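You operate a simulated robot arm through the tools that you are given. There is no shell and no other tool. Be economical: measure what you need, move in short steps, check, and stop when the job is done.

The job below is to be done with a simulated robot arm. You get a single attempt, and the scene is never put back.

TASK
Grease the tracks of both runners with the yellow brush.
Fine: lift the lid off the grease tin first; afterwards stand the brush in its pot and press the lid on. The runners stay in their rest and the blue brush in its own pot. Set down upright: yellow grease brush. A coat counts when it lies all over at full strength: go over it till it gets no stronger.

It is judged by the outcome, as a careful person would: the job done as asked, and still so three seconds after it is handed in. It fails if anything else is knocked over, pushed out of place, dropped, spilled or broken. Lids that push on must go on centred and level and be pressed home; caps that screw on are set level and turned clockwise until they are tight.

THE ROBOT
A 7-joint arm with a two-finger parallel gripper, fixed in place. Base frame: the origin is at the foot of the arm, x ahead of it, y to its left, z up; the work surface is at about z = 844. Units: mm, rad, N and s.
With the tool pointing down near the work surface it reaches from about 300 to 700 mm from the base axis. Its first joint turns from -1.152 to 1.152 rad. Payload 1.57 kg.
The tool frame sits at the grasp point between the pads (the TCP): z along the fingers, y along the line on which they close. The tips reach 30 mm beyond it. Largest opening 110 mm; finger width 24, thickness 12; the body of the gripper, 48 by 112 mm, starts 78 mm behind the TCP.
Orientation is told as [roll, pitch, yaw] about the base's x, y, z axes, in that order, counted from this pose: with the fingers straight down and closing along the base's y, the tool's x points along the base's -x, its y along +y and its z along -z.

THE INTERFACE
- The arm moves only by the tool apply_moves. Its argument "moves" is one flat list of numbers, 7 for each row, row after row: the shift along the tool's x, y, z in cm, then the turn, a rotation vector about the tool's x, y, z in rad, then the closure, from 0 (fully open) to 1 (shut). In form: [dx, dy, dz, ax, ay, az, fingers, dx, dy, dz, ax, ay, az, fingers, ...]. A call has 1 to 12 rows; each row shifts and turns the commanded pose from where the row before left it, along the tool's axes as they then stand. A row lasts 0.2 s, in which the tool goes at most 50 mm and 0.15 rad; a call with a longer step from one row to the next is refused whole, and so is a gripper value outside its range. Where a pose cannot be reached the arm comes as near as it can. A force on the tool above 40 N (or 10 N above the force at the start of the call, whichever is more), or a blocked arm, ends the call early, and 0.2 s more pass. The fingers move at their own pace (about 108 mm/s each) and stop on an object; they squeeze with about 39 N. The grip force told is the motor's: it shows also when the fingers shut on nothing. Time passes only in rows, and 0.2 s behind the last, so rows that do not move let the fingers close. The reply holds the time, the measured pose of the TCP, the force on the tool along the base axes, the opening and the grip force, in the units named above and with some noise, with the torque about the TCP (base axes, N m) and any sound that the robot's microphone picked up.
- Cameras (640 x 400 px; columns grow to the right, rows downward): "scene" is fixed at [174.9, -402.2, 1401.3]; the picture's right is [0.66, -0.76, 0.00], its down [-0.45, -0.39, -0.80] and it looks along [0.60, 0.53, -0.60] (base axes); focal length 261 px, centre (320, 200). "wrist" rides on the gripper at [70, 16, -141] in the tool frame; the picture's right is [-0.23, 0.97, 0.00], its down [-0.86, -0.20, -0.48] and it looks along [-0.47, -0.11, 0.88] (tool axes); focal length 222 px, centre (320, 200). There is no depth. A picture from a camera that has moved, and an enlarged one, comes with that camera's place and axes in the base frame and with its lens.
- get_image(camera): a new picture of that camera. The clock stands still meanwhile.
- enlarge(camera, box): a new picture of the part [left, top, right, bottom] of that camera's present view, enlarged. The clock stands still meanwhile.
- job_done(): hands the job in; it is judged then, once.

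Go step by step. Nothing tells you positions but the pictures and the camera data: compare them with the known pose of the tool, close in by small moves and look again before you grip or let go. The budget is 120 turns and 64 pictures, counting those below and the enlarged ones. Unless the task says otherwise, let go and move clear before handing in, and close with one line.

The tools are called after "Emit:" as a command line: name --argument value ..., lists and objects as JSON in quotes. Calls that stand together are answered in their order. apply_moves: Moves the arm, as the interface text tells. Its arguments: {"type":"object","properties":{"moves":{"type":"array","items":{"type":"number"}}},"required":["moves"]} The other tools are called the same way: get_image (camera) takes a picture; enlarge (camera, box) takes an enlarged picture of a part of a camera's view; job_done () hands the job in.

At the start:

```text
clock: 0.0
ee_pos: [345.4, -91.1, 1245.2]
orientation: [0.001, 0.0, 0.001]
contact_force: [0.4, -0.7, 0.5]
moment: [0.03, 0.0, 0.03]
finger_gap: 109.8
grip_force: 0.0
```

scene: 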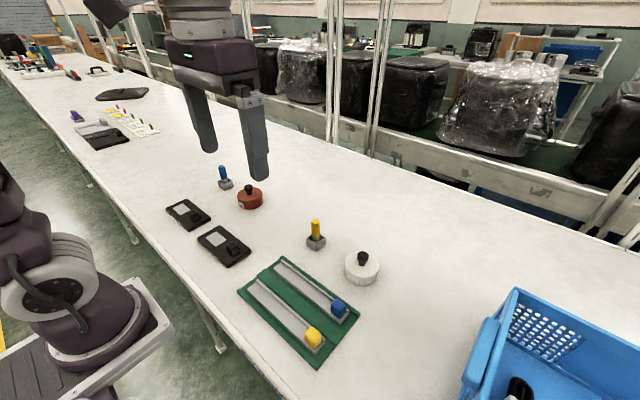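
wrist: 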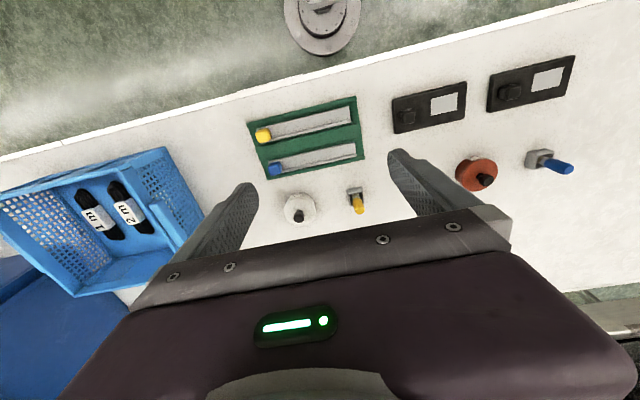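

I see two runners in a green rest, a white tin and a red tin with knobbed lids, and a yellow and a blue brush in pots. I'll take close-ups to measure them.

Emit:
enlarge --camera "scene" --box '[230, 200, 390, 300]'

Emit:
enlarge --camera "scene" --box '[230, 250, 390, 370]'

Emit:
enlarge --camera "wrist" --box '[220, 80, 420, 230]'

```text
4.00 times, centred on (310, 250) of scene
camera zoom: at [174.9, -402.2, 1401.3], right [0.66, -0.76, 0.0], down [-0.45, -0.39, -0.8], along [0.6, 0.53, -0.6], focal length 1045 px, centre (360, 0)
```

zoom: 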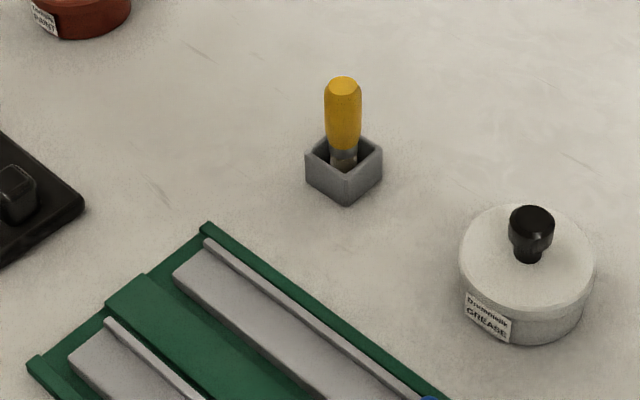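

```text
3.33 times, centred on (310, 310) of scene
camera zoom: at [174.9, -402.2, 1401.3], right [0.66, -0.76, 0.0], down [-0.45, -0.39, -0.8], along [0.6, 0.53, -0.6], focal length 871 px, centre (353, -167)
```

zoom: 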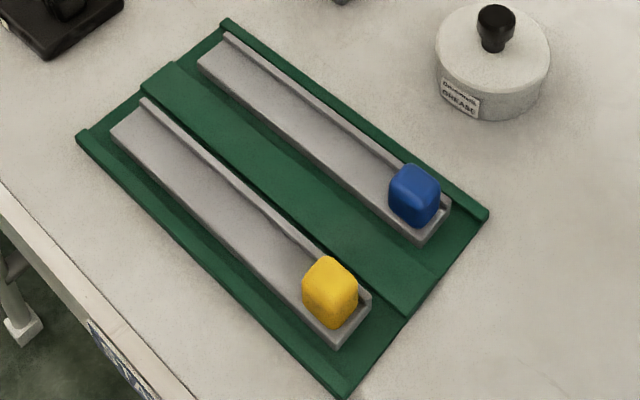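

```text
2.67 times, centred on (320, 155) of wrist
camera zoom: at [275.0, -75.5, 1388.4], right [0.23, 0.97, 0.0], down [0.86, -0.2, 0.48], along [0.47, -0.11, -0.88], focal length 592 px, centre (320, 320)
```

zoom: 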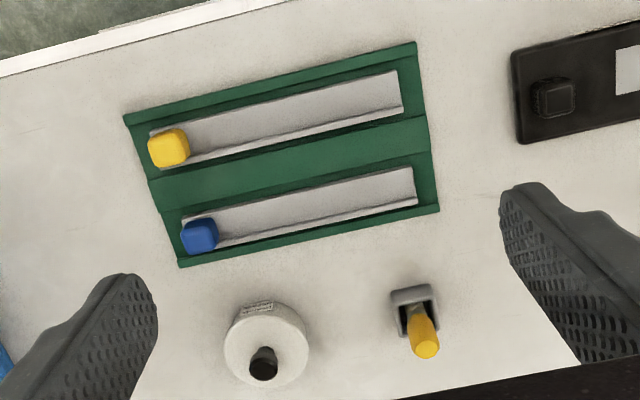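

Rough triangulation puts the tin at about (565,-200), with its knob top at z≈915. The yellow brush is near (566,-46), and the runners lie along y at x≈355 and x≈443. I'll move above the tin for a closer look.

Emit:
apply_moves --moves '[-2.75, -1.3625, 3.06, 0, 0, 0, 0, -2.75, -1.3625, 3.06, 0, 0, 0, 0, -2.75, -1.3625, 3.06, 0, 0, 0, 0, -2.75, -1.3625, 3.06, 0, 0, 0, 0, -2.75, -1.3625, 3.06, 0, 0, 0, 0, -2.75, -1.3625, 3.06, 0, 0, 0, 0, -2.75, -1.3625, 3.06, 0, 0, 0, 0, -2.75, -1.3625, 3.06, 0, 0, 0, 0, 0, 0, 0, 0, 0, 0, 0]'

Emit:
get_image --camera "wrist"

Emit:
get_image --camera "scene"

```text
clock: 2.0
ee_pos: [566.0, -202.0, 999.7]
orientation: [0.003, 0.0, 0.0]
contact_force: [0.4, 0.6, -0.1]
moment: [0.01, -0.02, 0.01]
finger_gap: 110.0
grip_force: 0.1
```

```text
58 pictures are left
camera wrist: at [496.2, -185.4, 1141.8], right [0.23, 0.97, 0.0], down [0.85, -0.2, 0.48], along [0.47, -0.11, -0.88], focal length 222 px, centre (320, 200)
```

wrist: 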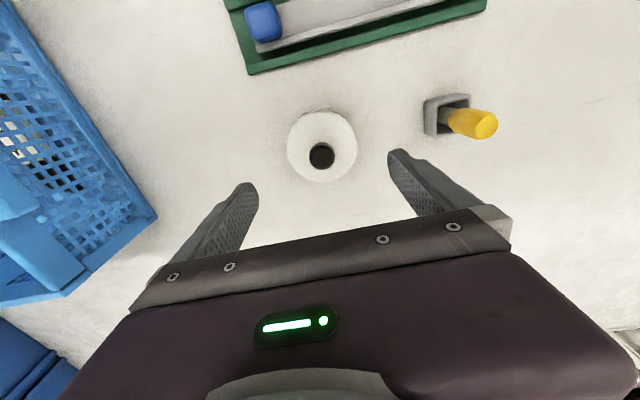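

```text
57 pictures are left
```

scene: 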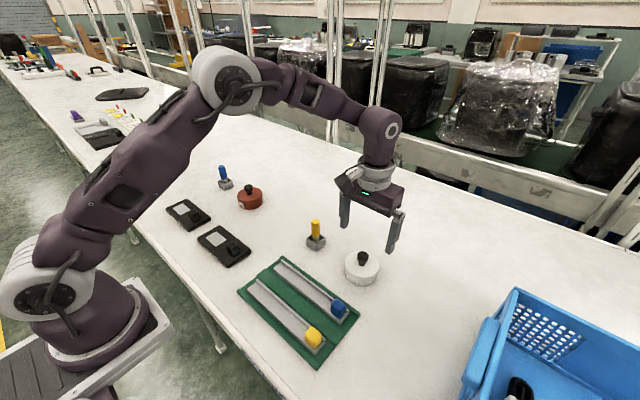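

The knob is nearly under the tool. I'll take enlarged views to refine the knob's centre and height.

Emit:
enlarge --camera "wrist" --box '[270, 100, 370, 190]'

Emit:
enlarge --camera "scene" --box '[330, 240, 400, 290]'

Emit:
enlarge --camera "wrist" --box '[220, 0, 520, 150]'

```text
4.44 times, centred on (320, 145) of wrist
camera zoom: at [496.2, -185.4, 1141.8], right [0.23, 0.97, 0.0], down [0.85, -0.2, 0.48], along [0.47, -0.11, -0.88], focal length 987 px, centre (320, 444)
```

zoom: 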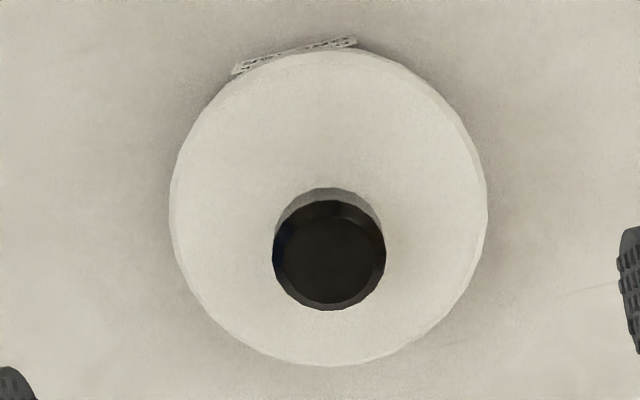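

```text
8.00 times, centred on (365, 265) of scene
camera zoom: at [174.9, -402.2, 1401.3], right [0.66, -0.76, 0.0], down [-0.45, -0.39, -0.8], along [0.6, 0.53, -0.6], focal length 2090 px, centre (-40, -320)
```

zoom: 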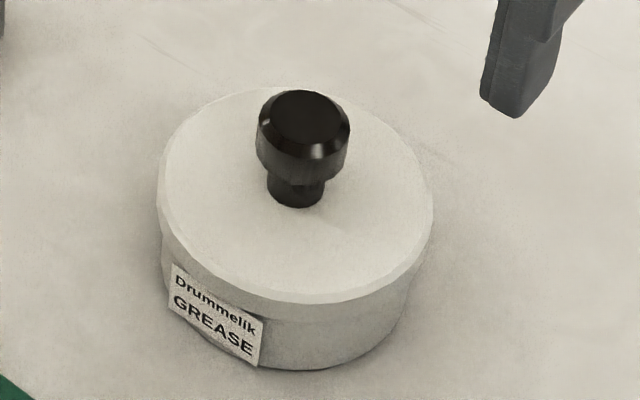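

```text
2.13 times, centred on (370, 75) of wrist
camera zoom: at [496.2, -185.4, 1141.8], right [0.23, 0.97, 0.0], down [0.85, -0.2, 0.48], along [0.47, -0.11, -0.88], focal length 474 px, centre (213, 467)
```

zoom: 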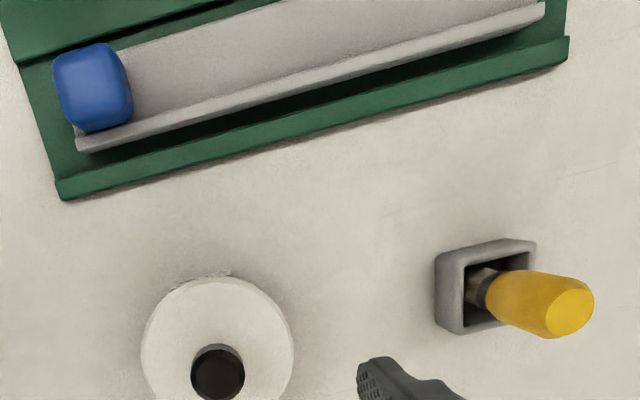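

The knob centre triangulates to (568,-200) with its top at z≈914, and the lid top is at about 878. I'll descend to z≈914 and grip the knob.

Emit:
apply_moves --moves '[-0.2, 0.2, 3, 0, 0, 0, 0, 0, 0, 3, 0, 0, 0, 0, 0, 0, 1.5, 0, 0, 0, 0, 0, 0, 1.0, 0, 0, 0, 0, 0, 0, 0, 0, 0, 0, 0.4]'

Emit:
get_image --camera "wrist"

Emit:
enlarge --camera "scene" --box '[320, 210, 420, 290]'

```text
clock: 3.2
ee_pos: [568.1, -197.3, 916.0]
orientation: [0.0, 0.001, 0.0]
contact_force: [-0.6, 0.7, 0.6]
moment: [0.02, 0.02, -0.01]
finger_gap: 65.8
grip_force: 0.0
```

```text
53 pictures are left
camera wrist: at [497.4, -181.8, 1057.1], right [0.23, 0.97, 0.0], down [0.86, -0.2, 0.48], along [0.47, -0.11, -0.88], focal length 222 px, centre (320, 200)
```

wrist: 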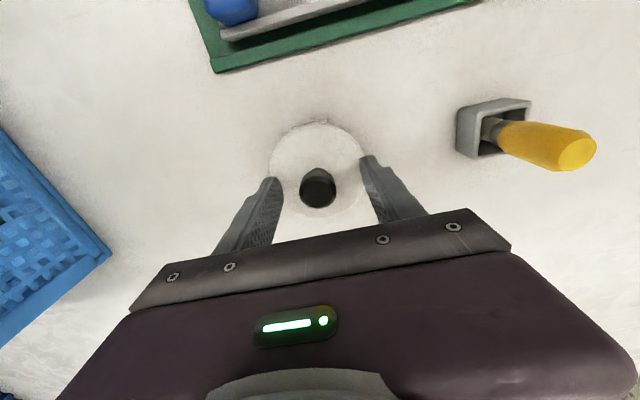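

```text
5.00 times, centred on (370, 250) of scene
camera zoom: at [174.9, -402.2, 1401.3], right [0.66, -0.76, 0.0], down [-0.45, -0.39, -0.8], along [0.6, 0.53, -0.6], focal length 1306 px, centre (70, -50)
```

zoom: 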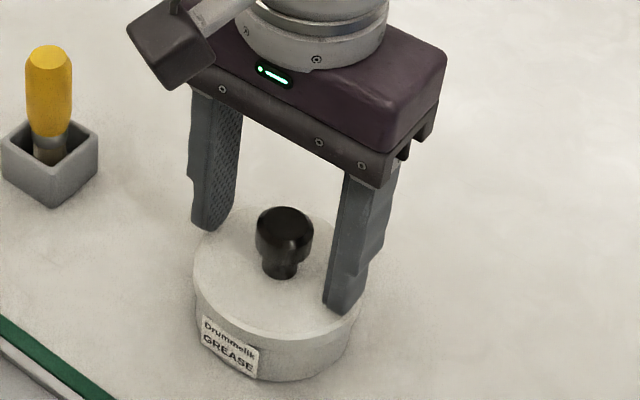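

The knob sits about 2–3 mm off the tool in -x and -y. I'll correct that, close, and then try a lift.

Emit:
apply_moves --moves '[0.2, -0.25, 0.2, 0, 0, 0, 0.4, 0, 0, 0, 0, 0, 0, 1, 0, 0, 0, 0, 0, 0, 1, 0, 0, 0, 0, 0, 0, 1]'

```text
clock: 4.2
ee_pos: [565.4, -200.7, 914.7]
orientation: [0.001, 0.0, 0.0]
contact_force: [-0.9, 0.3, -0.1]
moment: [-0.02, 0.02, -0.01]
finger_gap: 26.1
grip_force: 36.9
heard: snap
```

The knob is gripped with a 26 mm gap. Next is a slow straight lift.

Emit:
apply_moves --moves '[0, 0, -0.5, 0, 0, 0, 1, 0, 0, -0.5, 0, 0, 0, 1, 0, 0, -1, 0, 0, 0, 1, 0, 0, -2, 0, 0, 0, 1, 0, 0, -2, 0, 0, 0, 1]'

Emit:
enlarge --camera "scene" --box '[320, 190, 420, 290]'

```text
clock: 5.4
ee_pos: [565.6, -200.6, 975.1]
orientation: [0.002, 0.0, 0.0]
contact_force: [-0.3, -0.1, -0.4]
moment: [0.02, 0.0, -0.04]
finger_gap: 26.5
grip_force: 37.6
```

```text
4.00 times, centred on (370, 240) of scene
camera zoom: at [174.9, -402.2, 1401.3], right [0.66, -0.76, 0.0], down [-0.45, -0.39, -0.8], along [0.6, 0.53, -0.6], focal length 1045 px, centre (120, 40)
```

zoom: 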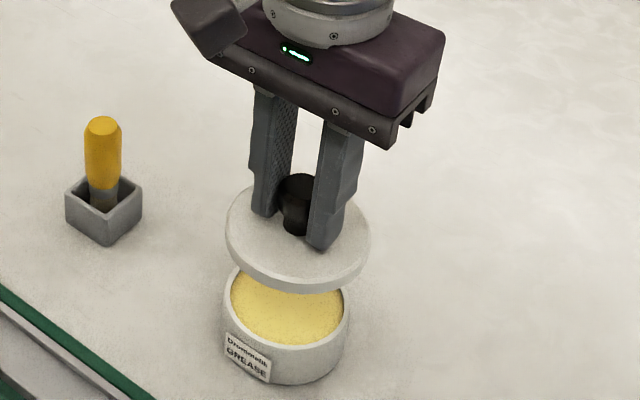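

The lid came off cleanly and the grease is visible. I'll set the lid down on the clear table behind, near (650,-120).

Emit:
apply_moves --moves '[0, 0, -1, 0, 0, 0, 1, -2.8, 2.7, 0, 0, 0, 0, 1, -2.8, 2.7, 0, 0, 0, 0, 1, -2.8, 2.7, 0, 0, 0, 0, 1, 0, 0, 2.5, 0, 0, 0, 1, 0, 0, 2.5, 0, 0, 0, 1, 0, 0, 1.5, 0, 0, 0, 1, 0, 0, 0.7, 0, 0, 0, 1, 0, 0, 0, 0, 0, 0, 1]'

Emit:
enlarge --camera "scene" --box '[300, 160, 420, 280]'

```text
clock: 7.4
ee_pos: [649.3, -120.0, 912.1]
orientation: [-0.001, 0.0, -0.002]
contact_force: [0.6, 0.5, -0.7]
moment: [0.0, -0.01, 0.0]
finger_gap: 26.3
grip_force: 36.9
```

```text
3.33 times, centred on (360, 220) of scene
camera zoom: at [174.9, -402.2, 1401.3], right [0.66, -0.76, 0.0], down [-0.45, -0.39, -0.8], along [0.6, 0.53, -0.6], focal length 871 px, centre (187, 133)
```

zoom: 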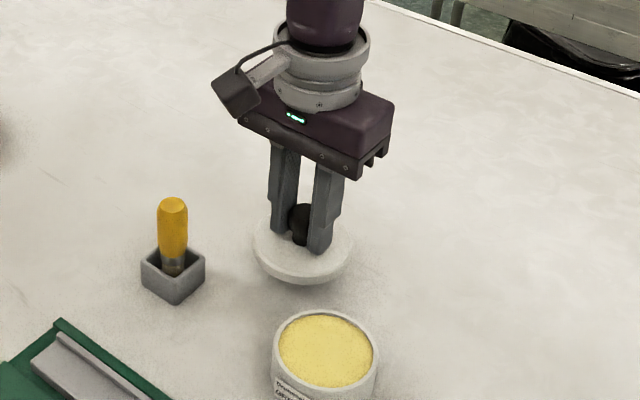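

The lid is about 10–25 mm above the table. I'll descend slowly, watching for contact.

Emit:
apply_moves --moves '[0, 0, 0.3, 0, 0, 0, 1, 0, 0, 0.3, 0, 0, 0, 1, 0, 0, 0.3, 0, 0, 0, 1, 0, 0, 0.3, 0, 0, 0, 1]'

```text
clock: 8.4
ee_pos: [649.5, -119.5, 900.6]
orientation: [0.0, -0.001, 0.001]
contact_force: [-0.1, 0.0, -0.3]
moment: [0.04, -0.01, -0.01]
finger_gap: 26.0
grip_force: 37.3
```

Emit:
apply_moves --moves '[0, 0, 0.2, 0, 0, 0, 1, 0, 0, 0.2, 0, 0, 0, 1, 0, 0, 0.2, 0, 0, 0, 1]'

```text
clock: 9.2
ee_pos: [649.0, -120.8, 894.8]
orientation: [0.0, 0.0, 0.001]
contact_force: [0.5, 0.5, -1.1]
moment: [0.01, -0.02, 0.01]
finger_gap: 26.4
grip_force: 37.3
```

Still no clear contact at 894.8, so I'll continue in 1 mm steps.

Emit:
apply_moves --moves '[0, 0, 0.1, 0, 0, 0, 1, 0, 0, 0.1, 0, 0, 0, 1, 0, 0, 0.1, 0, 0, 0, 1]'

Emit:
enlarge --camera "scene" --box '[320, 200, 420, 280]'

```text
clock: 10.0
ee_pos: [649.7, -119.4, 892.0]
orientation: [0.001, 0.0, -0.001]
contact_force: [0.0, 0.2, -0.1]
moment: [0.02, 0.03, -0.01]
finger_gap: 26.3
grip_force: 37.3
```

```text
5.00 times, centred on (370, 240) of scene
camera zoom: at [174.9, -402.2, 1401.3], right [0.66, -0.76, 0.0], down [-0.45, -0.39, -0.8], along [0.6, 0.53, -0.6], focal length 1306 px, centre (70, 0)
```

zoom: 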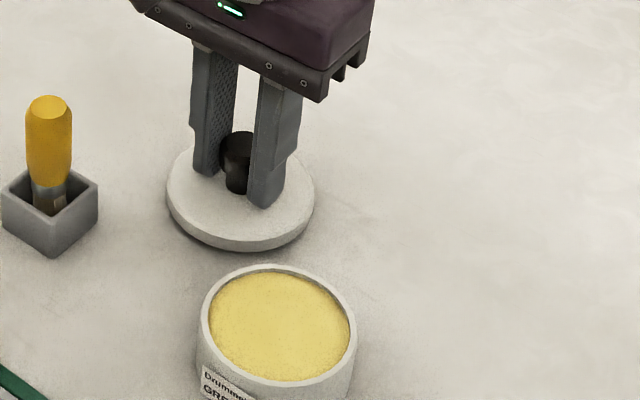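

Emit:
apply_moves --moves '[0, 0, 0.1, 0, 0, 0, 1, 0, 0, 0.1, 0, 0, 0, 1, 0, 0, 0.1, 0, 0, 0, 1, 0, 0, 0.1, 0, 0, 0, 1]'

```text
clock: 11.0
ee_pos: [651.0, -120.4, 887.3]
orientation: [0.001, 0.0, 0.001]
contact_force: [0.5, 0.3, -0.2]
moment: [-0.03, 0.0, -0.02]
finger_gap: 26.2
grip_force: 37.4
```

Emit:
apply_moves --moves '[0, 0, 0.1, 0, 0, 0, 1, 0, 0, 0.1, 0, 0, 0, 1]'

```text
clock: 11.6
ee_pos: [650.4, -121.2, 886.1]
orientation: [0.0, -0.002, 0.002]
contact_force: [-0.1, -0.3, 0.0]
moment: [-0.02, 0.02, -0.02]
finger_gap: 26.4
grip_force: 37.4
```

Emit:
apply_moves --moves '[0, 0, 0.1, 0, 0, 0, 1, 0, 0, 0.1, 0, 0, 0, 1]'

Emit:
enlarge --camera "scene" --box '[335, 215, 395, 255]'

```text
clock: 12.2
ee_pos: [649.0, -119.7, 883.5]
orientation: [-0.001, 0.001, 0.001]
contact_force: [0.1, -0.3, -0.2]
moment: [0.03, 0.0, 0.02]
finger_gap: 26.3
grip_force: 37.8
```

```text
10.00 times, centred on (365, 235) of scene
camera zoom: at [174.9, -402.2, 1401.3], right [0.66, -0.76, 0.0], down [-0.45, -0.39, -0.8], along [0.6, 0.53, -0.6], focal length 2613 px, centre (-130, -150)
```

zoom: 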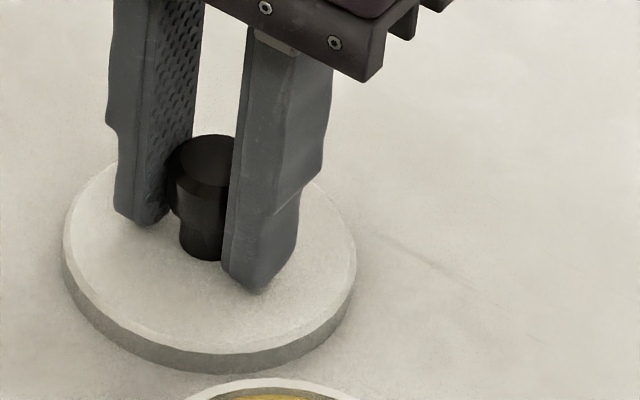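

The projection says the lid's bottom edge is at table level to within 1–2 mm. I'll take a couple more 1 mm steps to feel contact.

Emit:
apply_moves --moves '[0, 0, 0.1, 0, 0, 0, 1, 0, 0, 0, 0, 0, 0, 1]'

```text
clock: 12.8
ee_pos: [649.6, -120.8, 883.3]
orientation: [0.001, 0.0, 0.001]
contact_force: [-0.6, -0.5, -0.7]
moment: [0.0, 0.02, 0.0]
finger_gap: 26.2
grip_force: 36.8
```

Emit:
apply_moves --moves '[0, 0, 0.1, 0, 0, 0, 1, 0, 0, 0.1, 0, 0, 0, 1, 0, 0, 0, 0, 0, 0, 1]'

```text
clock: 13.6
ee_pos: [649.5, -120.9, 881.6]
orientation: [0.002, -0.001, 0.0]
contact_force: [-0.2, 0.0, -0.2]
moment: [0.01, 0.01, 0.01]
finger_gap: 26.1
grip_force: 37.5
```

Emit:
apply_moves --moves '[0, 0, 0.1, 0, 0, 0, 1, 0, 0, 0.1, 0, 0, 0, 1, 0, 0, 0, 0, 0, 0, 1]'

```text
clock: 14.4
ee_pos: [650.3, -119.9, 878.9]
orientation: [0.0, 0.001, 0.0]
contact_force: [-0.7, -0.1, -0.3]
moment: [-0.02, -0.01, 0.02]
finger_gap: 26.1
grip_force: 37.6
```

Emit:
apply_moves --moves '[0, 0, 0.1, 0, 0, 0, 1, 0, 0, 0.1, 0, 0, 0, 1, 0, 0, 0, 0, 0, 0, 1]'

Emit:
enlarge --camera "scene" --box '[335, 215, 395, 255]'

```text
clock: 15.2
ee_pos: [649.4, -119.9, 879.4]
orientation: [0.001, -0.003, 0.003]
contact_force: [-3.6, 4.9, 30.3]
moment: [0.09, 0.19, 0.07]
finger_gap: 26.5
grip_force: 37.5
```

```text
10.00 times, centred on (365, 235) of scene
camera zoom: at [174.3, -402.0, 1401.4], right [0.66, -0.76, 0.0], down [-0.45, -0.39, -0.8], along [0.61, 0.53, -0.6], focal length 2613 px, centre (-130, -150)
```

zoom: 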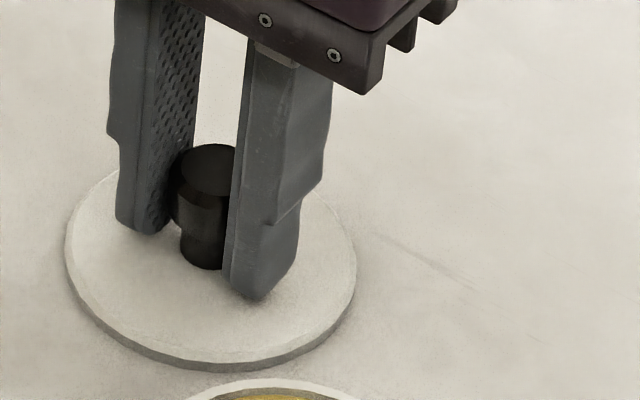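

Contact came at TCP z≈879.3, so the lid is on the table. I'll ease off, release gently and rise.

Emit:
apply_moves --moves '[0, 0, -0.2, 0, 0, 0, 1, 0, 0, 0, 0, 0, 0, 0.6, 0, 0, 0, 0, 0, 0, 0.6, 0, 0, -2, 0, 0, 0, 0.6, 0, 0, -4, 0, 0, 0, 0.6, 0, 0, -4, 0, 0, 0, 0.6, 3.5, 2.5, -2, 0, 0, 0, 0.6, 3.5, 2.5, -2, 0, 0, 0, 0.6, 0, 0, 0, 0, 0, 0, 0.3]'

Emit:
get_image --camera "wrist"

Emit:
enlarge --camera "scene" --box '[280, 190, 420, 290]'

```text
clock: 17.2
ee_pos: [578.5, -70.8, 1021.8]
orientation: [0.0, 0.001, -0.001]
contact_force: [-0.3, -0.4, -0.1]
moment: [-0.03, -0.03, 0.03]
finger_gap: 77.3
grip_force: 0.0
```

```text
46 pictures are left
camera wrist: at [507.9, -54.6, 1162.9], right [0.23, 0.97, 0.0], down [0.85, -0.2, 0.48], along [0.47, -0.11, -0.88], focal length 222 px, centre (320, 200)
```

wrist: 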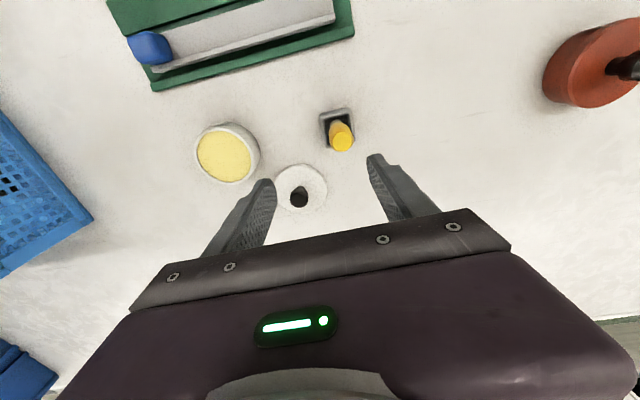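

```text
4.00 times, centred on (350, 240) of scene
camera zoom: at [174.9, -402.2, 1401.3], right [0.66, -0.76, 0.0], down [-0.45, -0.39, -0.8], along [0.6, 0.53, -0.6], focal length 1045 px, centre (200, 40)
```

zoom: 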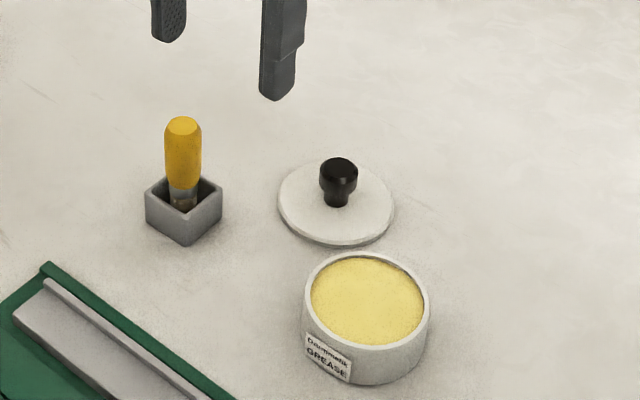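

The lid is lying fine. The brush top is near (566,-46,933). I'll move above it and check alignment up close.

Emit:
apply_moves --moves '[1.25, 2.5, 1.8, 0, 0, 0, 0.4, 0, 0, 1.8, 0, 0, 0, 0.4, 0, 0, 0, 0, 0, 0, 0.4]'

Emit:
enlarge --camera "wrist" --box '[220, 60, 440, 220]'

Emit:
enlarge --camera "scene" --box '[280, 190, 360, 250]'

```text
clock: 18.0
ee_pos: [566.0, -45.6, 985.2]
orientation: [0.0, 0.0, 0.0]
contact_force: [-0.7, 0.1, 0.0]
moment: [0.02, -0.02, 0.01]
finger_gap: 65.7
grip_force: 0.1
```

```text
2.50 times, centred on (330, 140) of wrist
camera zoom: at [496.5, -29.1, 1126.3], right [0.23, 0.97, 0.0], down [0.85, -0.2, 0.48], along [0.47, -0.11, -0.88], focal length 555 px, centre (295, 350)
```

zoom: 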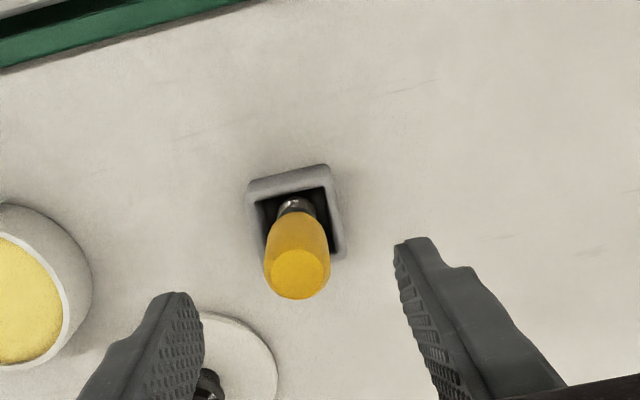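

```text
6.67 times, centred on (320, 220) of scene
camera zoom: at [174.9, -402.2, 1401.3], right [0.66, -0.76, 0.0], down [-0.45, -0.39, -0.8], along [0.6, 0.53, -0.6], focal length 1742 px, centre (320, 67)
```

zoom: 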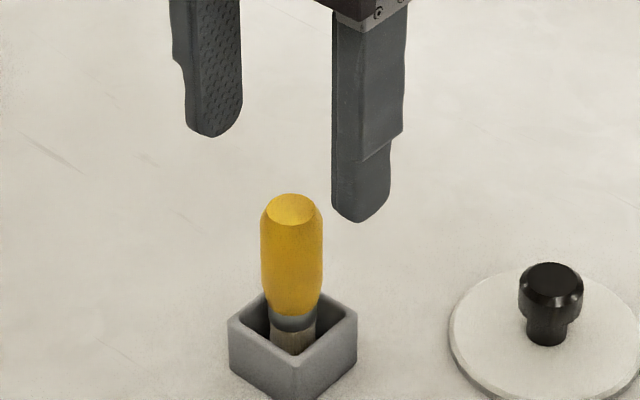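

It is well aligned. I'll descend to TCP z≈914 and close on the handle.

Emit:
apply_moves --moves '[-0.1, 0.1, 2.5, 0, 0, 0, 0.4, 0, 0, 2.5, 0, 0, 0, 0.4, 0, 0, 1.5, 0, 0, 0, 0.4, 0, 0, 0.6, 0, 0, 0, 0.4, 0, 0, 0, 0, 0, 0, 0.6, 0, 0, 0, 0, 0, 0, 1, 0, 0, 0, 0, 0, 0, 1, 0, 0, 0, 0, 0, 0, 1]'

Emit:
enlarge --camera "scene" --box '[280, 190, 360, 250]'

```text
clock: 19.8
ee_pos: [567.6, -46.1, 913.6]
orientation: [0.0, 0.001, 0.001]
contact_force: [0.2, -0.5, 0.4]
moment: [0.0, 0.0, -0.02]
finger_gap: 24.5
grip_force: 36.4
```

```text
6.67 times, centred on (320, 220) of scene
camera zoom: at [174.9, -402.2, 1401.3], right [0.66, -0.76, 0.0], down [-0.45, -0.39, -0.8], along [0.6, 0.53, -0.6], focal length 1742 px, centre (320, 67)
```

zoom: 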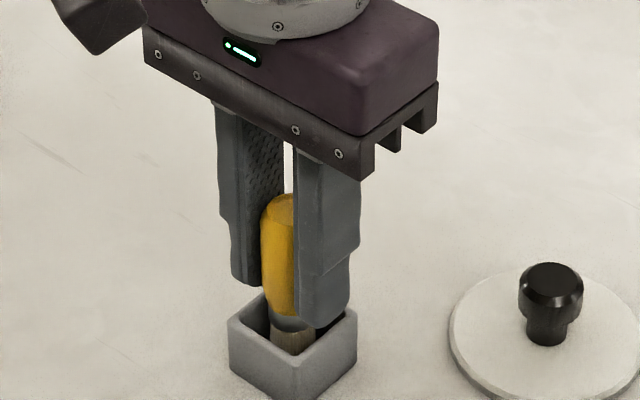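

Handle gripped. I'll lift the brush straight up and look at the bristles to find their tip.

Emit:
apply_moves --moves '[0, 0, -1, 0, 0, 0, 1, 0, 0, -2.5, 0, 0, 0, 1, 0, 0, -3, 0, 0, 0, 1, 0, 0, -3, 0, 0, 0, 1, 0, 0, 0, 0, 0, 0, 1]'

Emit:
enlarge --camera "scene" --box '[280, 160, 360, 250]'

Emit:
enlarge --camera "wrist" --box '[260, 60, 420, 220]'

```text
clock: 21.0
ee_pos: [569.3, -45.2, 1008.0]
orientation: [0.0, -0.001, 0.002]
contact_force: [0.8, -0.3, 0.0]
moment: [-0.01, 0.0, -0.02]
finger_gap: 24.3
grip_force: 36.3
```

```text
4.44 times, centred on (320, 205) of scene
camera zoom: at [174.9, -402.2, 1401.3], right [0.66, -0.76, 0.0], down [-0.45, -0.39, -0.8], along [0.6, 0.53, -0.6], focal length 1161 px, centre (320, 178)
```

zoom: 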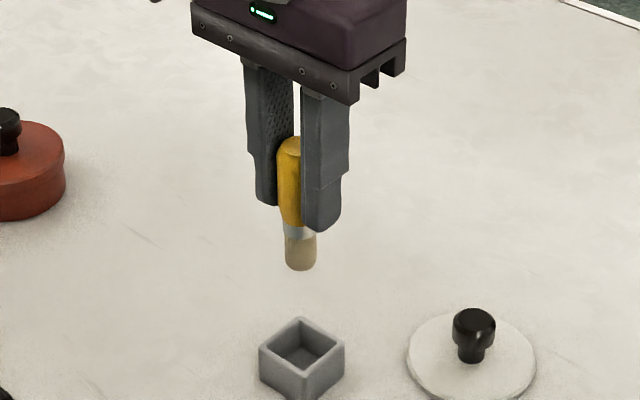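

```text
2.50 times, centred on (340, 140) of wrist
camera zoom: at [498.6, -28.5, 1150.0], right [0.23, 0.97, 0.0], down [0.86, -0.2, 0.48], along [0.47, -0.11, -0.88], focal length 555 px, centre (270, 350)
```

zoom: 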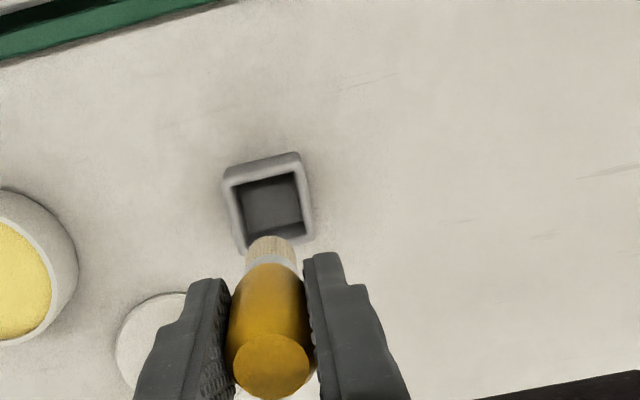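

The brush is out, with its tip about 66 mm below the TCP. I'll move over the tin at (566,-200) and dip slowly.

Emit:
apply_moves --moves '[0.1, -3.9, 0, 0, 0, 0, 1, 0.1, -3.9, 0, 0, 0, 0, 1, 0.1, -3.9, 0, 0, 0, 0, 1, 0, -3.8, 0, 0, 0, 0, 1, 0, 0, 2.5, 0, 0, 0, 1, 0, 0, 2.5, 0, 0, 0, 1, 0, 0, 1.5, 0, 0, 0, 1, 0, 0, 0, 0, 0, 0, 1]'

Emit:
enlarge --camera "scene" --box '[320, 210, 420, 290]'

```text
clock: 22.8
ee_pos: [564.1, -199.1, 943.2]
orientation: [-0.004, -0.002, -0.001]
contact_force: [-4.3, 3.1, 25.4]
moment: [0.41, 0.27, 0.01]
finger_gap: 24.8
grip_force: 36.1
```

```text
5.00 times, centred on (370, 250) of scene
camera zoom: at [174.4, -402.0, 1401.4], right [0.66, -0.76, 0.0], down [-0.45, -0.39, -0.8], along [0.61, 0.53, -0.6], focal length 1306 px, centre (70, -50)
```

zoom: 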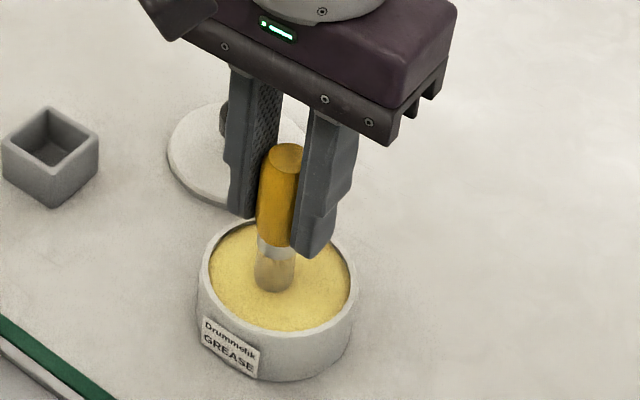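

Contact with the grease came at TCP z≈943, at 25 N. I'll ease off to a light touch, hold briefly, then lift and look at the bristles.

Emit:
apply_moves --moves '[0, 0, -0.15, 0, 0, 0, 1, 0, 0, 0, 0, 0, 0, 1, 0, 0, 0, 0, 0, 0, 1]'

Emit:
apply_moves --moves '[0, 0, -2, 0, 0, 0, 1, 0, 0, -4, 0, 0, 0, 1, 0, 0, 0, 0, 0, 0, 1]'

Emit:
enlarge --camera "scene" --box '[320, 190, 420, 290]'

```text
clock: 23.6
ee_pos: [564.2, -196.9, 943.4]
orientation: [0.0, 0.002, 0.002]
contact_force: [0.3, -0.5, 0.5]
moment: [-0.06, -0.05, 0.03]
finger_gap: 24.5
grip_force: 36.4
```

```text
clock: 24.4
ee_pos: [564.2, -197.2, 1004.8]
orientation: [-0.001, -0.001, -0.001]
contact_force: [0.4, -0.7, -1.3]
moment: [-0.02, 0.01, 0.0]
finger_gap: 24.7
grip_force: 36.0
```

```text
4.00 times, centred on (370, 240) of scene
camera zoom: at [174.9, -402.2, 1401.3], right [0.66, -0.76, 0.0], down [-0.45, -0.39, -0.8], along [0.6, 0.53, -0.6], focal length 1045 px, centre (120, 40)
```

zoom: 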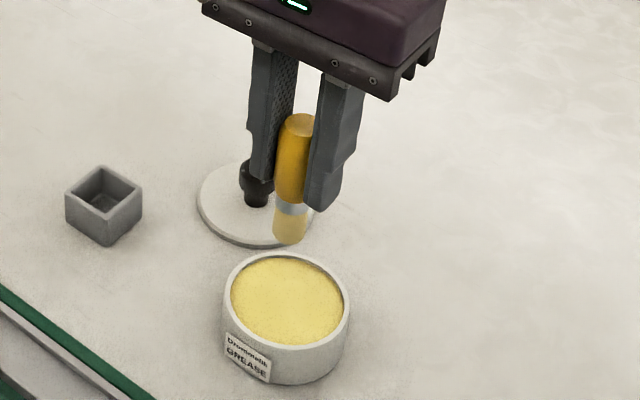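

The bristles are loaded. I'll move toward the runners and inspect the tracks before touching them.

Emit:
apply_moves --moves '[3.5, 2, -0.5, 0, 0, 0, 1, 3.5, 2, 0, 0, 0, 0, 1, 3.4, 2, 0, 0, 0, 0, 1, 0, 0, 0, 0, 0, 0, 1]'

Emit:
get_image --camera "wrist"

Emit:
enlarge --camera "scene" --box '[230, 250, 370, 370]'

```text
clock: 25.4
ee_pos: [458.6, -139.3, 1010.9]
orientation: [0.0, 0.001, 0.0]
contact_force: [-0.9, -0.6, -0.2]
moment: [0.01, -0.05, 0.02]
finger_gap: 24.5
grip_force: 36.4
```

```text
37 pictures are left
camera wrist: at [388.5, -123.4, 1152.4], right [0.23, 0.97, 0.0], down [0.85, -0.2, 0.48], along [0.47, -0.11, -0.88], focal length 222 px, centre (320, 200)
```

wrist: 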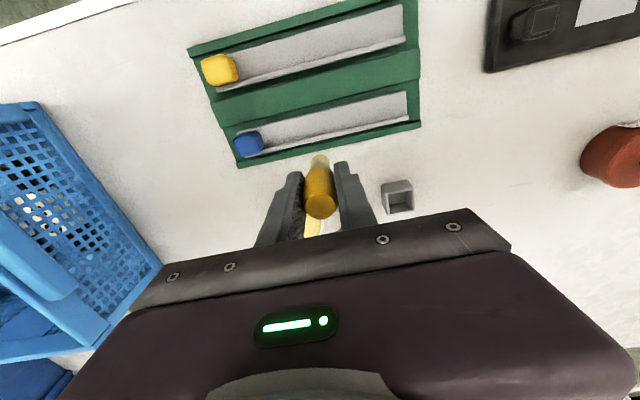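

```text
3.33 times, centred on (300, 310) of scene
camera zoom: at [174.9, -402.2, 1401.3], right [0.66, -0.76, 0.0], down [-0.45, -0.39, -0.8], along [0.6, 0.53, -0.6], focal length 871 px, centre (387, -167)
```

zoom: 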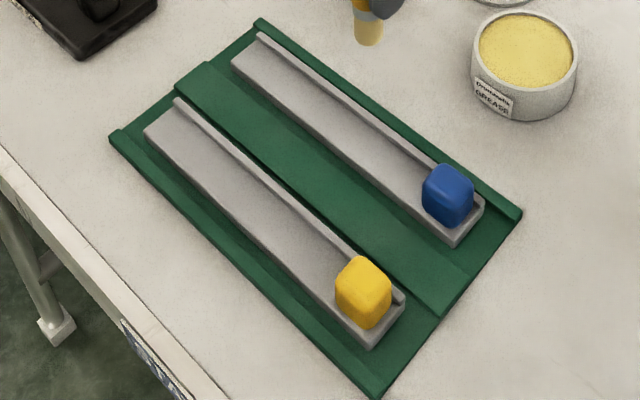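

Emit:
enlarge --camera "wrist" --box '[180, 0, 430, 170]'

```text
2.35 times, centred on (305, 85) of wrist
camera zoom: at [388.5, -123.4, 1152.4], right [0.23, 0.97, 0.0], down [0.85, -0.2, 0.48], along [0.47, -0.11, -0.88], focal length 523 px, centre (355, 471)
```

zoom: 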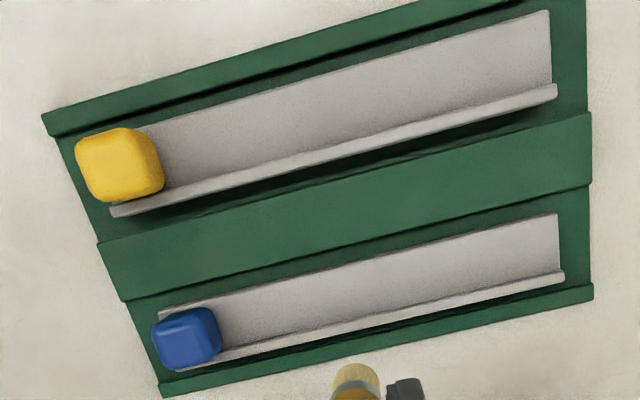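

The beds are about 28 mm wide: runner 2 spans x≈423–451 and runner 1 x≈342–370. Both run from y≈-28 to their blocks at y≈-213, with fences on the +x side and the bed at z≈860. I'll lower onto runner 2 near its middle, slowly.

Emit:
apply_moves --moves '[2.1, 1.9, 0, 0, 0, 0, 1, 0, 0, 3, 0, 0, 0, 1, 0, 0, 3, 0, 0, 0, 1, 0, 0, 1.2, 0, 0, 0, 1, 0, 0, 0, 0, 0, 0, 1]'

Emit:
enlarge --camera "scene" --box '[250, 240, 350, 320]'

Emit:
enlarge --camera "wrist" --box '[220, 50, 440, 220]'

```text
clock: 26.6
ee_pos: [439.4, -119.6, 936.6]
orientation: [0.001, 0.0, -0.001]
contact_force: [-0.3, 0.3, -0.4]
moment: [-0.01, -0.01, 0.01]
finger_gap: 24.8
grip_force: 36.2
```

```text
5.00 times, centred on (300, 280) of scene
camera zoom: at [174.9, -402.2, 1401.3], right [0.66, -0.76, 0.0], down [-0.45, -0.39, -0.8], along [0.6, 0.53, -0.6], focal length 1306 px, centre (420, -200)
```

zoom: 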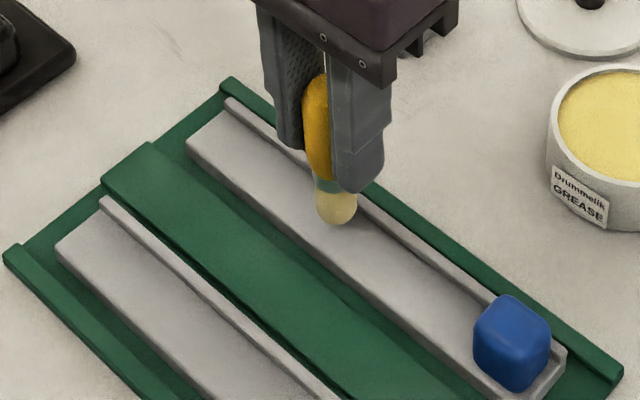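

```text
2.35 times, centred on (330, 135) of wrist
camera zoom: at [369.2, -103.1, 1077.9], right [0.23, 0.97, 0.0], down [0.86, -0.2, 0.48], along [0.47, -0.11, -0.88], focal length 523 px, centre (296, 353)
```

zoom: 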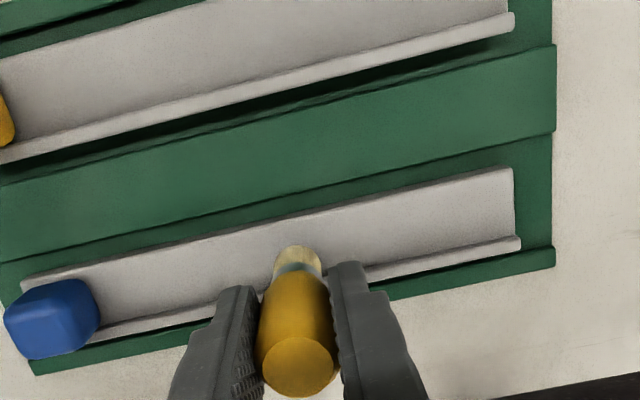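

The brush tip sits above the centre of the bed. I'll go down in small steps to contact.

Emit:
apply_moves --moves '[0.2, 0, 0.2, 0, 0, 0, 1, 0, 0, 0.2, 0, 0, 0, 1, 0, 0, 0, 0, 0, 0, 1]'

Emit:
apply_moves --moves '[0, 0, 0.1, 0, 0, 0, 1, 0, 0, 0.1, 0, 0, 0, 1, 0, 0, 0, 0, 0, 0, 1]'

```text
clock: 27.4
ee_pos: [437.5, -119.8, 932.0]
orientation: [0.0, -0.001, 0.001]
contact_force: [0.4, -0.4, 1.2]
moment: [0.01, 0.01, 0.01]
finger_gap: 24.5
grip_force: 36.1
```

```text
clock: 28.2
ee_pos: [437.5, -119.8, 930.8]
orientation: [0.0, 0.001, -0.001]
contact_force: [0.1, 0.0, 0.1]
moment: [-0.02, 0.01, -0.03]
finger_gap: 24.5
grip_force: 36.0
```

Emit:
apply_moves --moves '[0, 0, 0.1, 0, 0, 0, 1, 0, 0, 0.1, 0, 0, 0, 1, 0, 0, 0, 0, 0, 0, 1]'

Emit:
apply_moves --moves '[0, 0, 0.1, 0, 0, 0, 1, 0, 0, 0, 0, 0, 0, 1]'

```text
clock: 29.0
ee_pos: [437.8, -120.1, 928.0]
orientation: [0.001, 0.001, 0.001]
contact_force: [-0.5, -0.2, 0.3]
moment: [-0.01, 0.02, -0.03]
finger_gap: 24.5
grip_force: 36.2
```

```text
clock: 29.6
ee_pos: [439.4, -120.0, 928.1]
orientation: [0.0, 0.002, 0.001]
contact_force: [-0.5, 0.6, 0.8]
moment: [0.0, -0.01, 0.01]
finger_gap: 24.5
grip_force: 36.9
```

Emit:
apply_moves --moves '[0, 0, 0.1, 0, 0, 0, 1, 0, 0, 0, 0, 0, 0, 1]'

Emit:
apply_moves --moves '[0, 0, 0.1, 0, 0, 0, 1, 0, 0, 0, 0, 0, 0, 1]'

```text
clock: 30.2
ee_pos: [439.0, -119.7, 927.3]
orientation: [0.001, -0.003, 0.001]
contact_force: [-1.1, -1.1, 14.6]
moment: [-0.27, -0.01, 0.0]
finger_gap: 24.6
grip_force: 36.6
```

```text
clock: 30.8
ee_pos: [439.5, -120.6, 926.1]
orientation: [0.0, -0.003, 0.0]
contact_force: [2.1, 0.9, 19.2]
moment: [0.45, -0.18, 0.02]
finger_gap: 24.5
grip_force: 36.5
```

Contact is at TCP z≈927. I'll ease off to light contact and make a short test stroke toward the free end.

Emit:
apply_moves --moves '[0.2, 0, -0.15, 0, 0, 0, 1, 0, 0.8, 0, 0, 0, 0, 1, 0, 0.8, 0, 0, 0, 0, 1, 0, 0.8, 0, 0, 0, 0, 1]'

Emit:
enlarge --camera "scene" --box '[250, 240, 350, 320]'

```text
clock: 31.8
ee_pos: [436.0, -95.5, 927.5]
orientation: [0.001, 0.0, -0.001]
contact_force: [0.1, 0.1, 0.1]
moment: [-0.03, -0.02, 0.0]
finger_gap: 24.6
grip_force: 36.5
```

```text
5.00 times, centred on (300, 280) of scene
camera zoom: at [174.9, -402.2, 1401.3], right [0.66, -0.76, 0.0], down [-0.45, -0.39, -0.8], along [0.6, 0.53, -0.6], focal length 1306 px, centre (420, -200)
```

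zoom: 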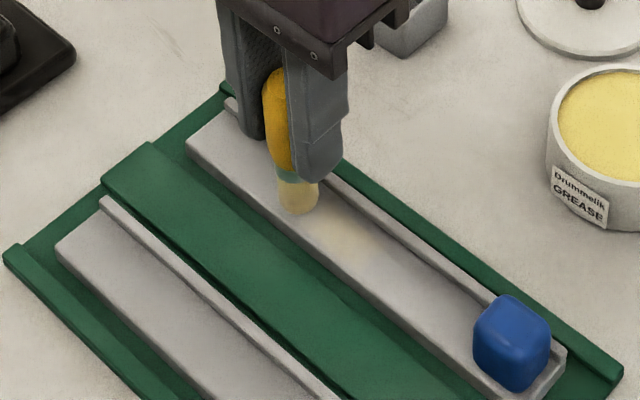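

Only a faint mark, since the stroke was just out of contact. I'll lower 0.5 mm and stroke to the free end and back.

Emit:
apply_moves --moves '[0, 0, 0.05, 0, 0, 0, 1, 0, 1.25, 0, 0, 0, 0, 1, 0, 1.25, 0, 0, 0, 0, 1, 0, 1.25, 0, 0, 0, 0, 1, 0, 1.25, 0, 0, 0, 0, 1, 0, 1.25, 0, 0, 0, 0, 1, 0, -1.25, 0, 0, 0, 0, 1, 0, -1.25, 0, 0, 0, 0, 1, 0, -1.25, 0, 0, 0, 0, 1, 0, -1.25, 0, 0, 0, 0, 1, 0, -1.25, 0, 0, 0, 0, 1]'

Emit:
enlarge --camera "scene" --box '[250, 240, 350, 320]'

```text
clock: 34.2
ee_pos: [436.2, -96.0, 925.7]
orientation: [0.001, -0.002, 0.0]
contact_force: [-0.5, 4.4, 11.5]
moment: [0.38, -0.04, -0.03]
finger_gap: 24.5
grip_force: 36.5
```

```text
5.00 times, centred on (300, 280) of scene
camera zoom: at [174.8, -402.0, 1401.3], right [0.66, -0.76, 0.0], down [-0.45, -0.39, -0.8], along [0.6, 0.53, -0.6], focal length 1306 px, centre (420, -200)
```

zoom: 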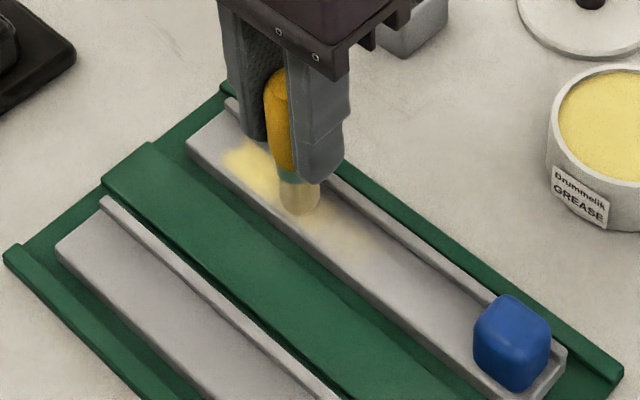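

The grease transfers at about 11 N and the runner stays put. I'll continue toward the block and then return.

Emit:
apply_moves --moves '[0, -1.3, 0, 0, 0, 0, 1, 0, -1.3, 0, 0, 0, 0, 1, 0, -1.3, 0, 0, 0, 0, 1, 0, -1.3, 0, 0, 0, 0, 1, 0, -1.3, 0, 0, 0, 0, 1, 0, -1.3, 0, 0, 0, 0, 1, 0, -1.3, 0, 0, 0, 0, 1, 0, -1.2, 0, 0, 0, 0, 1]'

Emit:
enlarge --camera "scene" --box '[270, 250, 370, 330]'

```text
clock: 36.0
ee_pos: [435.3, -199.0, 925.6]
orientation: [-0.001, 0.001, 0.001]
contact_force: [-0.4, 0.0, 0.7]
moment: [0.02, 0.01, 0.0]
finger_gap: 24.5
grip_force: 36.2
```

```text
5.00 times, centred on (320, 290) of scene
camera zoom: at [174.9, -402.2, 1401.2], right [0.66, -0.76, 0.0], down [-0.45, -0.39, -0.8], along [0.6, 0.53, -0.6], focal length 1306 px, centre (320, -250)
```

zoom: 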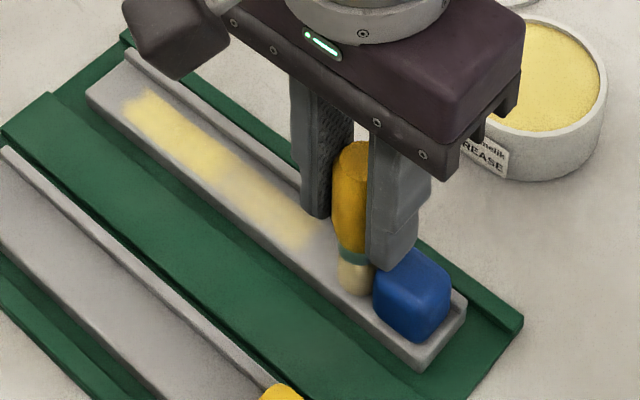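

Contact faded toward the block end, which reads 0.7 N. I'll lower 1 mm here and check.

Emit:
apply_moves --moves '[0, -0.2, 0.1, 0, 0, 0, 1, 0, 0, 0, 0, 0, 0, 1]'

```text
clock: 36.6
ee_pos: [437.2, -200.5, 925.9]
orientation: [-0.001, 0.0, -0.001]
contact_force: [-0.3, 1.7, 6.1]
moment: [0.24, 0.04, 0.04]
finger_gap: 24.6
grip_force: 36.5
```

Good, 6 N. I'll stroke back toward the free end on the lane nearer the fence.

Emit:
apply_moves --moves '[-0.45, 0, 0, 0, 0, 0, 1, 0, 1.6, -0.006, 0, 0, 0, 1, 0, 1.6, -0.006, 0, 0, 0, 1, 0, 1.6, -0.006, 0, 0, 0, 1, 0, 1.6, -0.006, 0, 0, 0, 1, 0, 1.6, -0.006, 0, 0, 0, 1, 0, 1.6, -0.006, 0, 0, 0, 1, 0, 1.6, -0.006, 0, 0, 0, 1, 0, 1.6, -0.006, 0, 0, 0, 1, 0, 1.6, -0.006, 0, 0, 0, 1, 0, 1.6, -0.006, 0, 0, 0, 1, 0, 1.4, 0, 0, 0, 0, 1]'

Emit:
enlarge --camera "scene" --box '[255, 245, 365, 330]'

```text
clock: 39.2
ee_pos: [439.8, -27.6, 925.3]
orientation: [0.001, 0.0, 0.0]
contact_force: [0.0, 0.1, -0.2]
moment: [-0.02, -0.03, -0.06]
finger_gap: 24.6
grip_force: 36.4
```

```text
4.71 times, centred on (310, 288) of scene
camera zoom: at [174.9, -402.2, 1401.3], right [0.66, -0.76, 0.0], down [-0.45, -0.39, -0.8], along [0.6, 0.53, -0.6], focal length 1230 px, centre (367, -212)
```

zoom: 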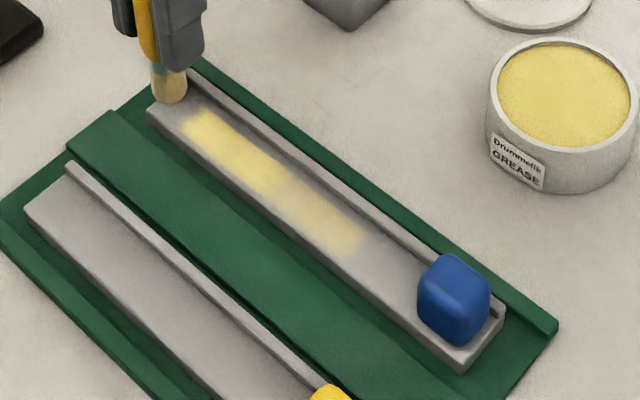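

The brush ran dry, as one load covers roughly one track length. I'll re-dip for longer and then do one stroke per load.

Emit:
apply_moves --moves '[0, 0, -4, 0, 0, 0, 1, -2.5, -3.43, 0, 0, 0, 0, 1, -2.5, -3.43, 0, 0, 0, 0, 1, -2.5, -3.43, 0, 0, 0, 0, 1, -2.5, -3.43, 0, 0, 0, 0, 1, -2.5, -3.43, 0, 0, 0, 0, 1, 0, 0, 2.1, 0, 0, 0, 1, 0, 0, 0.1, 0, 0, 0, 1, 0, 0, 0, 0, 0, 0, 1, 0, 0, 0, 0, 0, 0, 1]'

```text
clock: 41.4
ee_pos: [563.3, -197.8, 945.0]
orientation: [0.0, -0.001, 0.002]
contact_force: [-0.5, -2.4, 6.9]
moment: [-0.2, -0.04, 0.01]
finger_gap: 24.5
grip_force: 36.2
```

Grease contact is 6.9 N. Now the near-edge lane (x≈430), starting at the block end.

Emit:
apply_moves --moves '[0, 0, -2.5, 0, 0, 0, 1, 4.44, -0.15, 0, 0, 0, 0, 1, 4.44, -0.15, 0, 0, 0, 0, 1, 4.44, -0.15, 0, 0, 0, 0, 1, 0, 0, 3.4, 0, 0, 0, 1, 0, 0, 1.03, 0, 0, 0, 1, 0, 0, 0, 0, 0, 0, 1, 0, 1.5, 0, 0, 0, 0, 1, 0, 1.5, 0, 0, 0, 0, 1, 0, 1.5, 0, 0, 0, 0, 1, 0, 1.5, 0, 0, 0, 0, 1]'

Emit:
enlarge --camera "scene" --box '[255, 245, 365, 330]'

```text
clock: 43.8
ee_pos: [430.8, -143.1, 925.6]
orientation: [-0.001, 0.001, 0.001]
contact_force: [0.6, -0.3, -0.7]
moment: [0.0, 0.01, -0.02]
finger_gap: 24.3
grip_force: 36.7
```

```text
4.71 times, centred on (310, 288) of scene
camera zoom: at [174.9, -402.2, 1401.3], right [0.66, -0.76, 0.0], down [-0.45, -0.39, -0.8], along [0.6, 0.53, -0.6], focal length 1230 px, centre (367, -212)
```

zoom: 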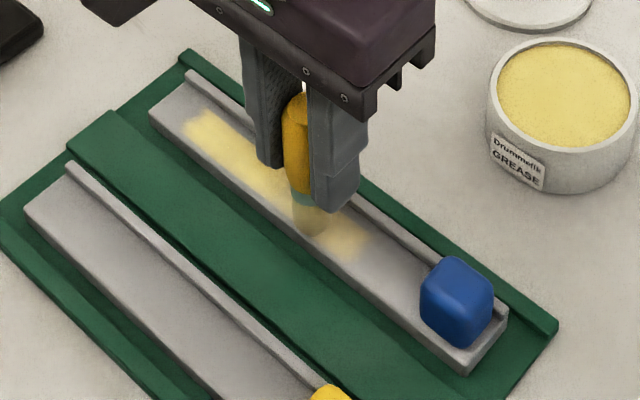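

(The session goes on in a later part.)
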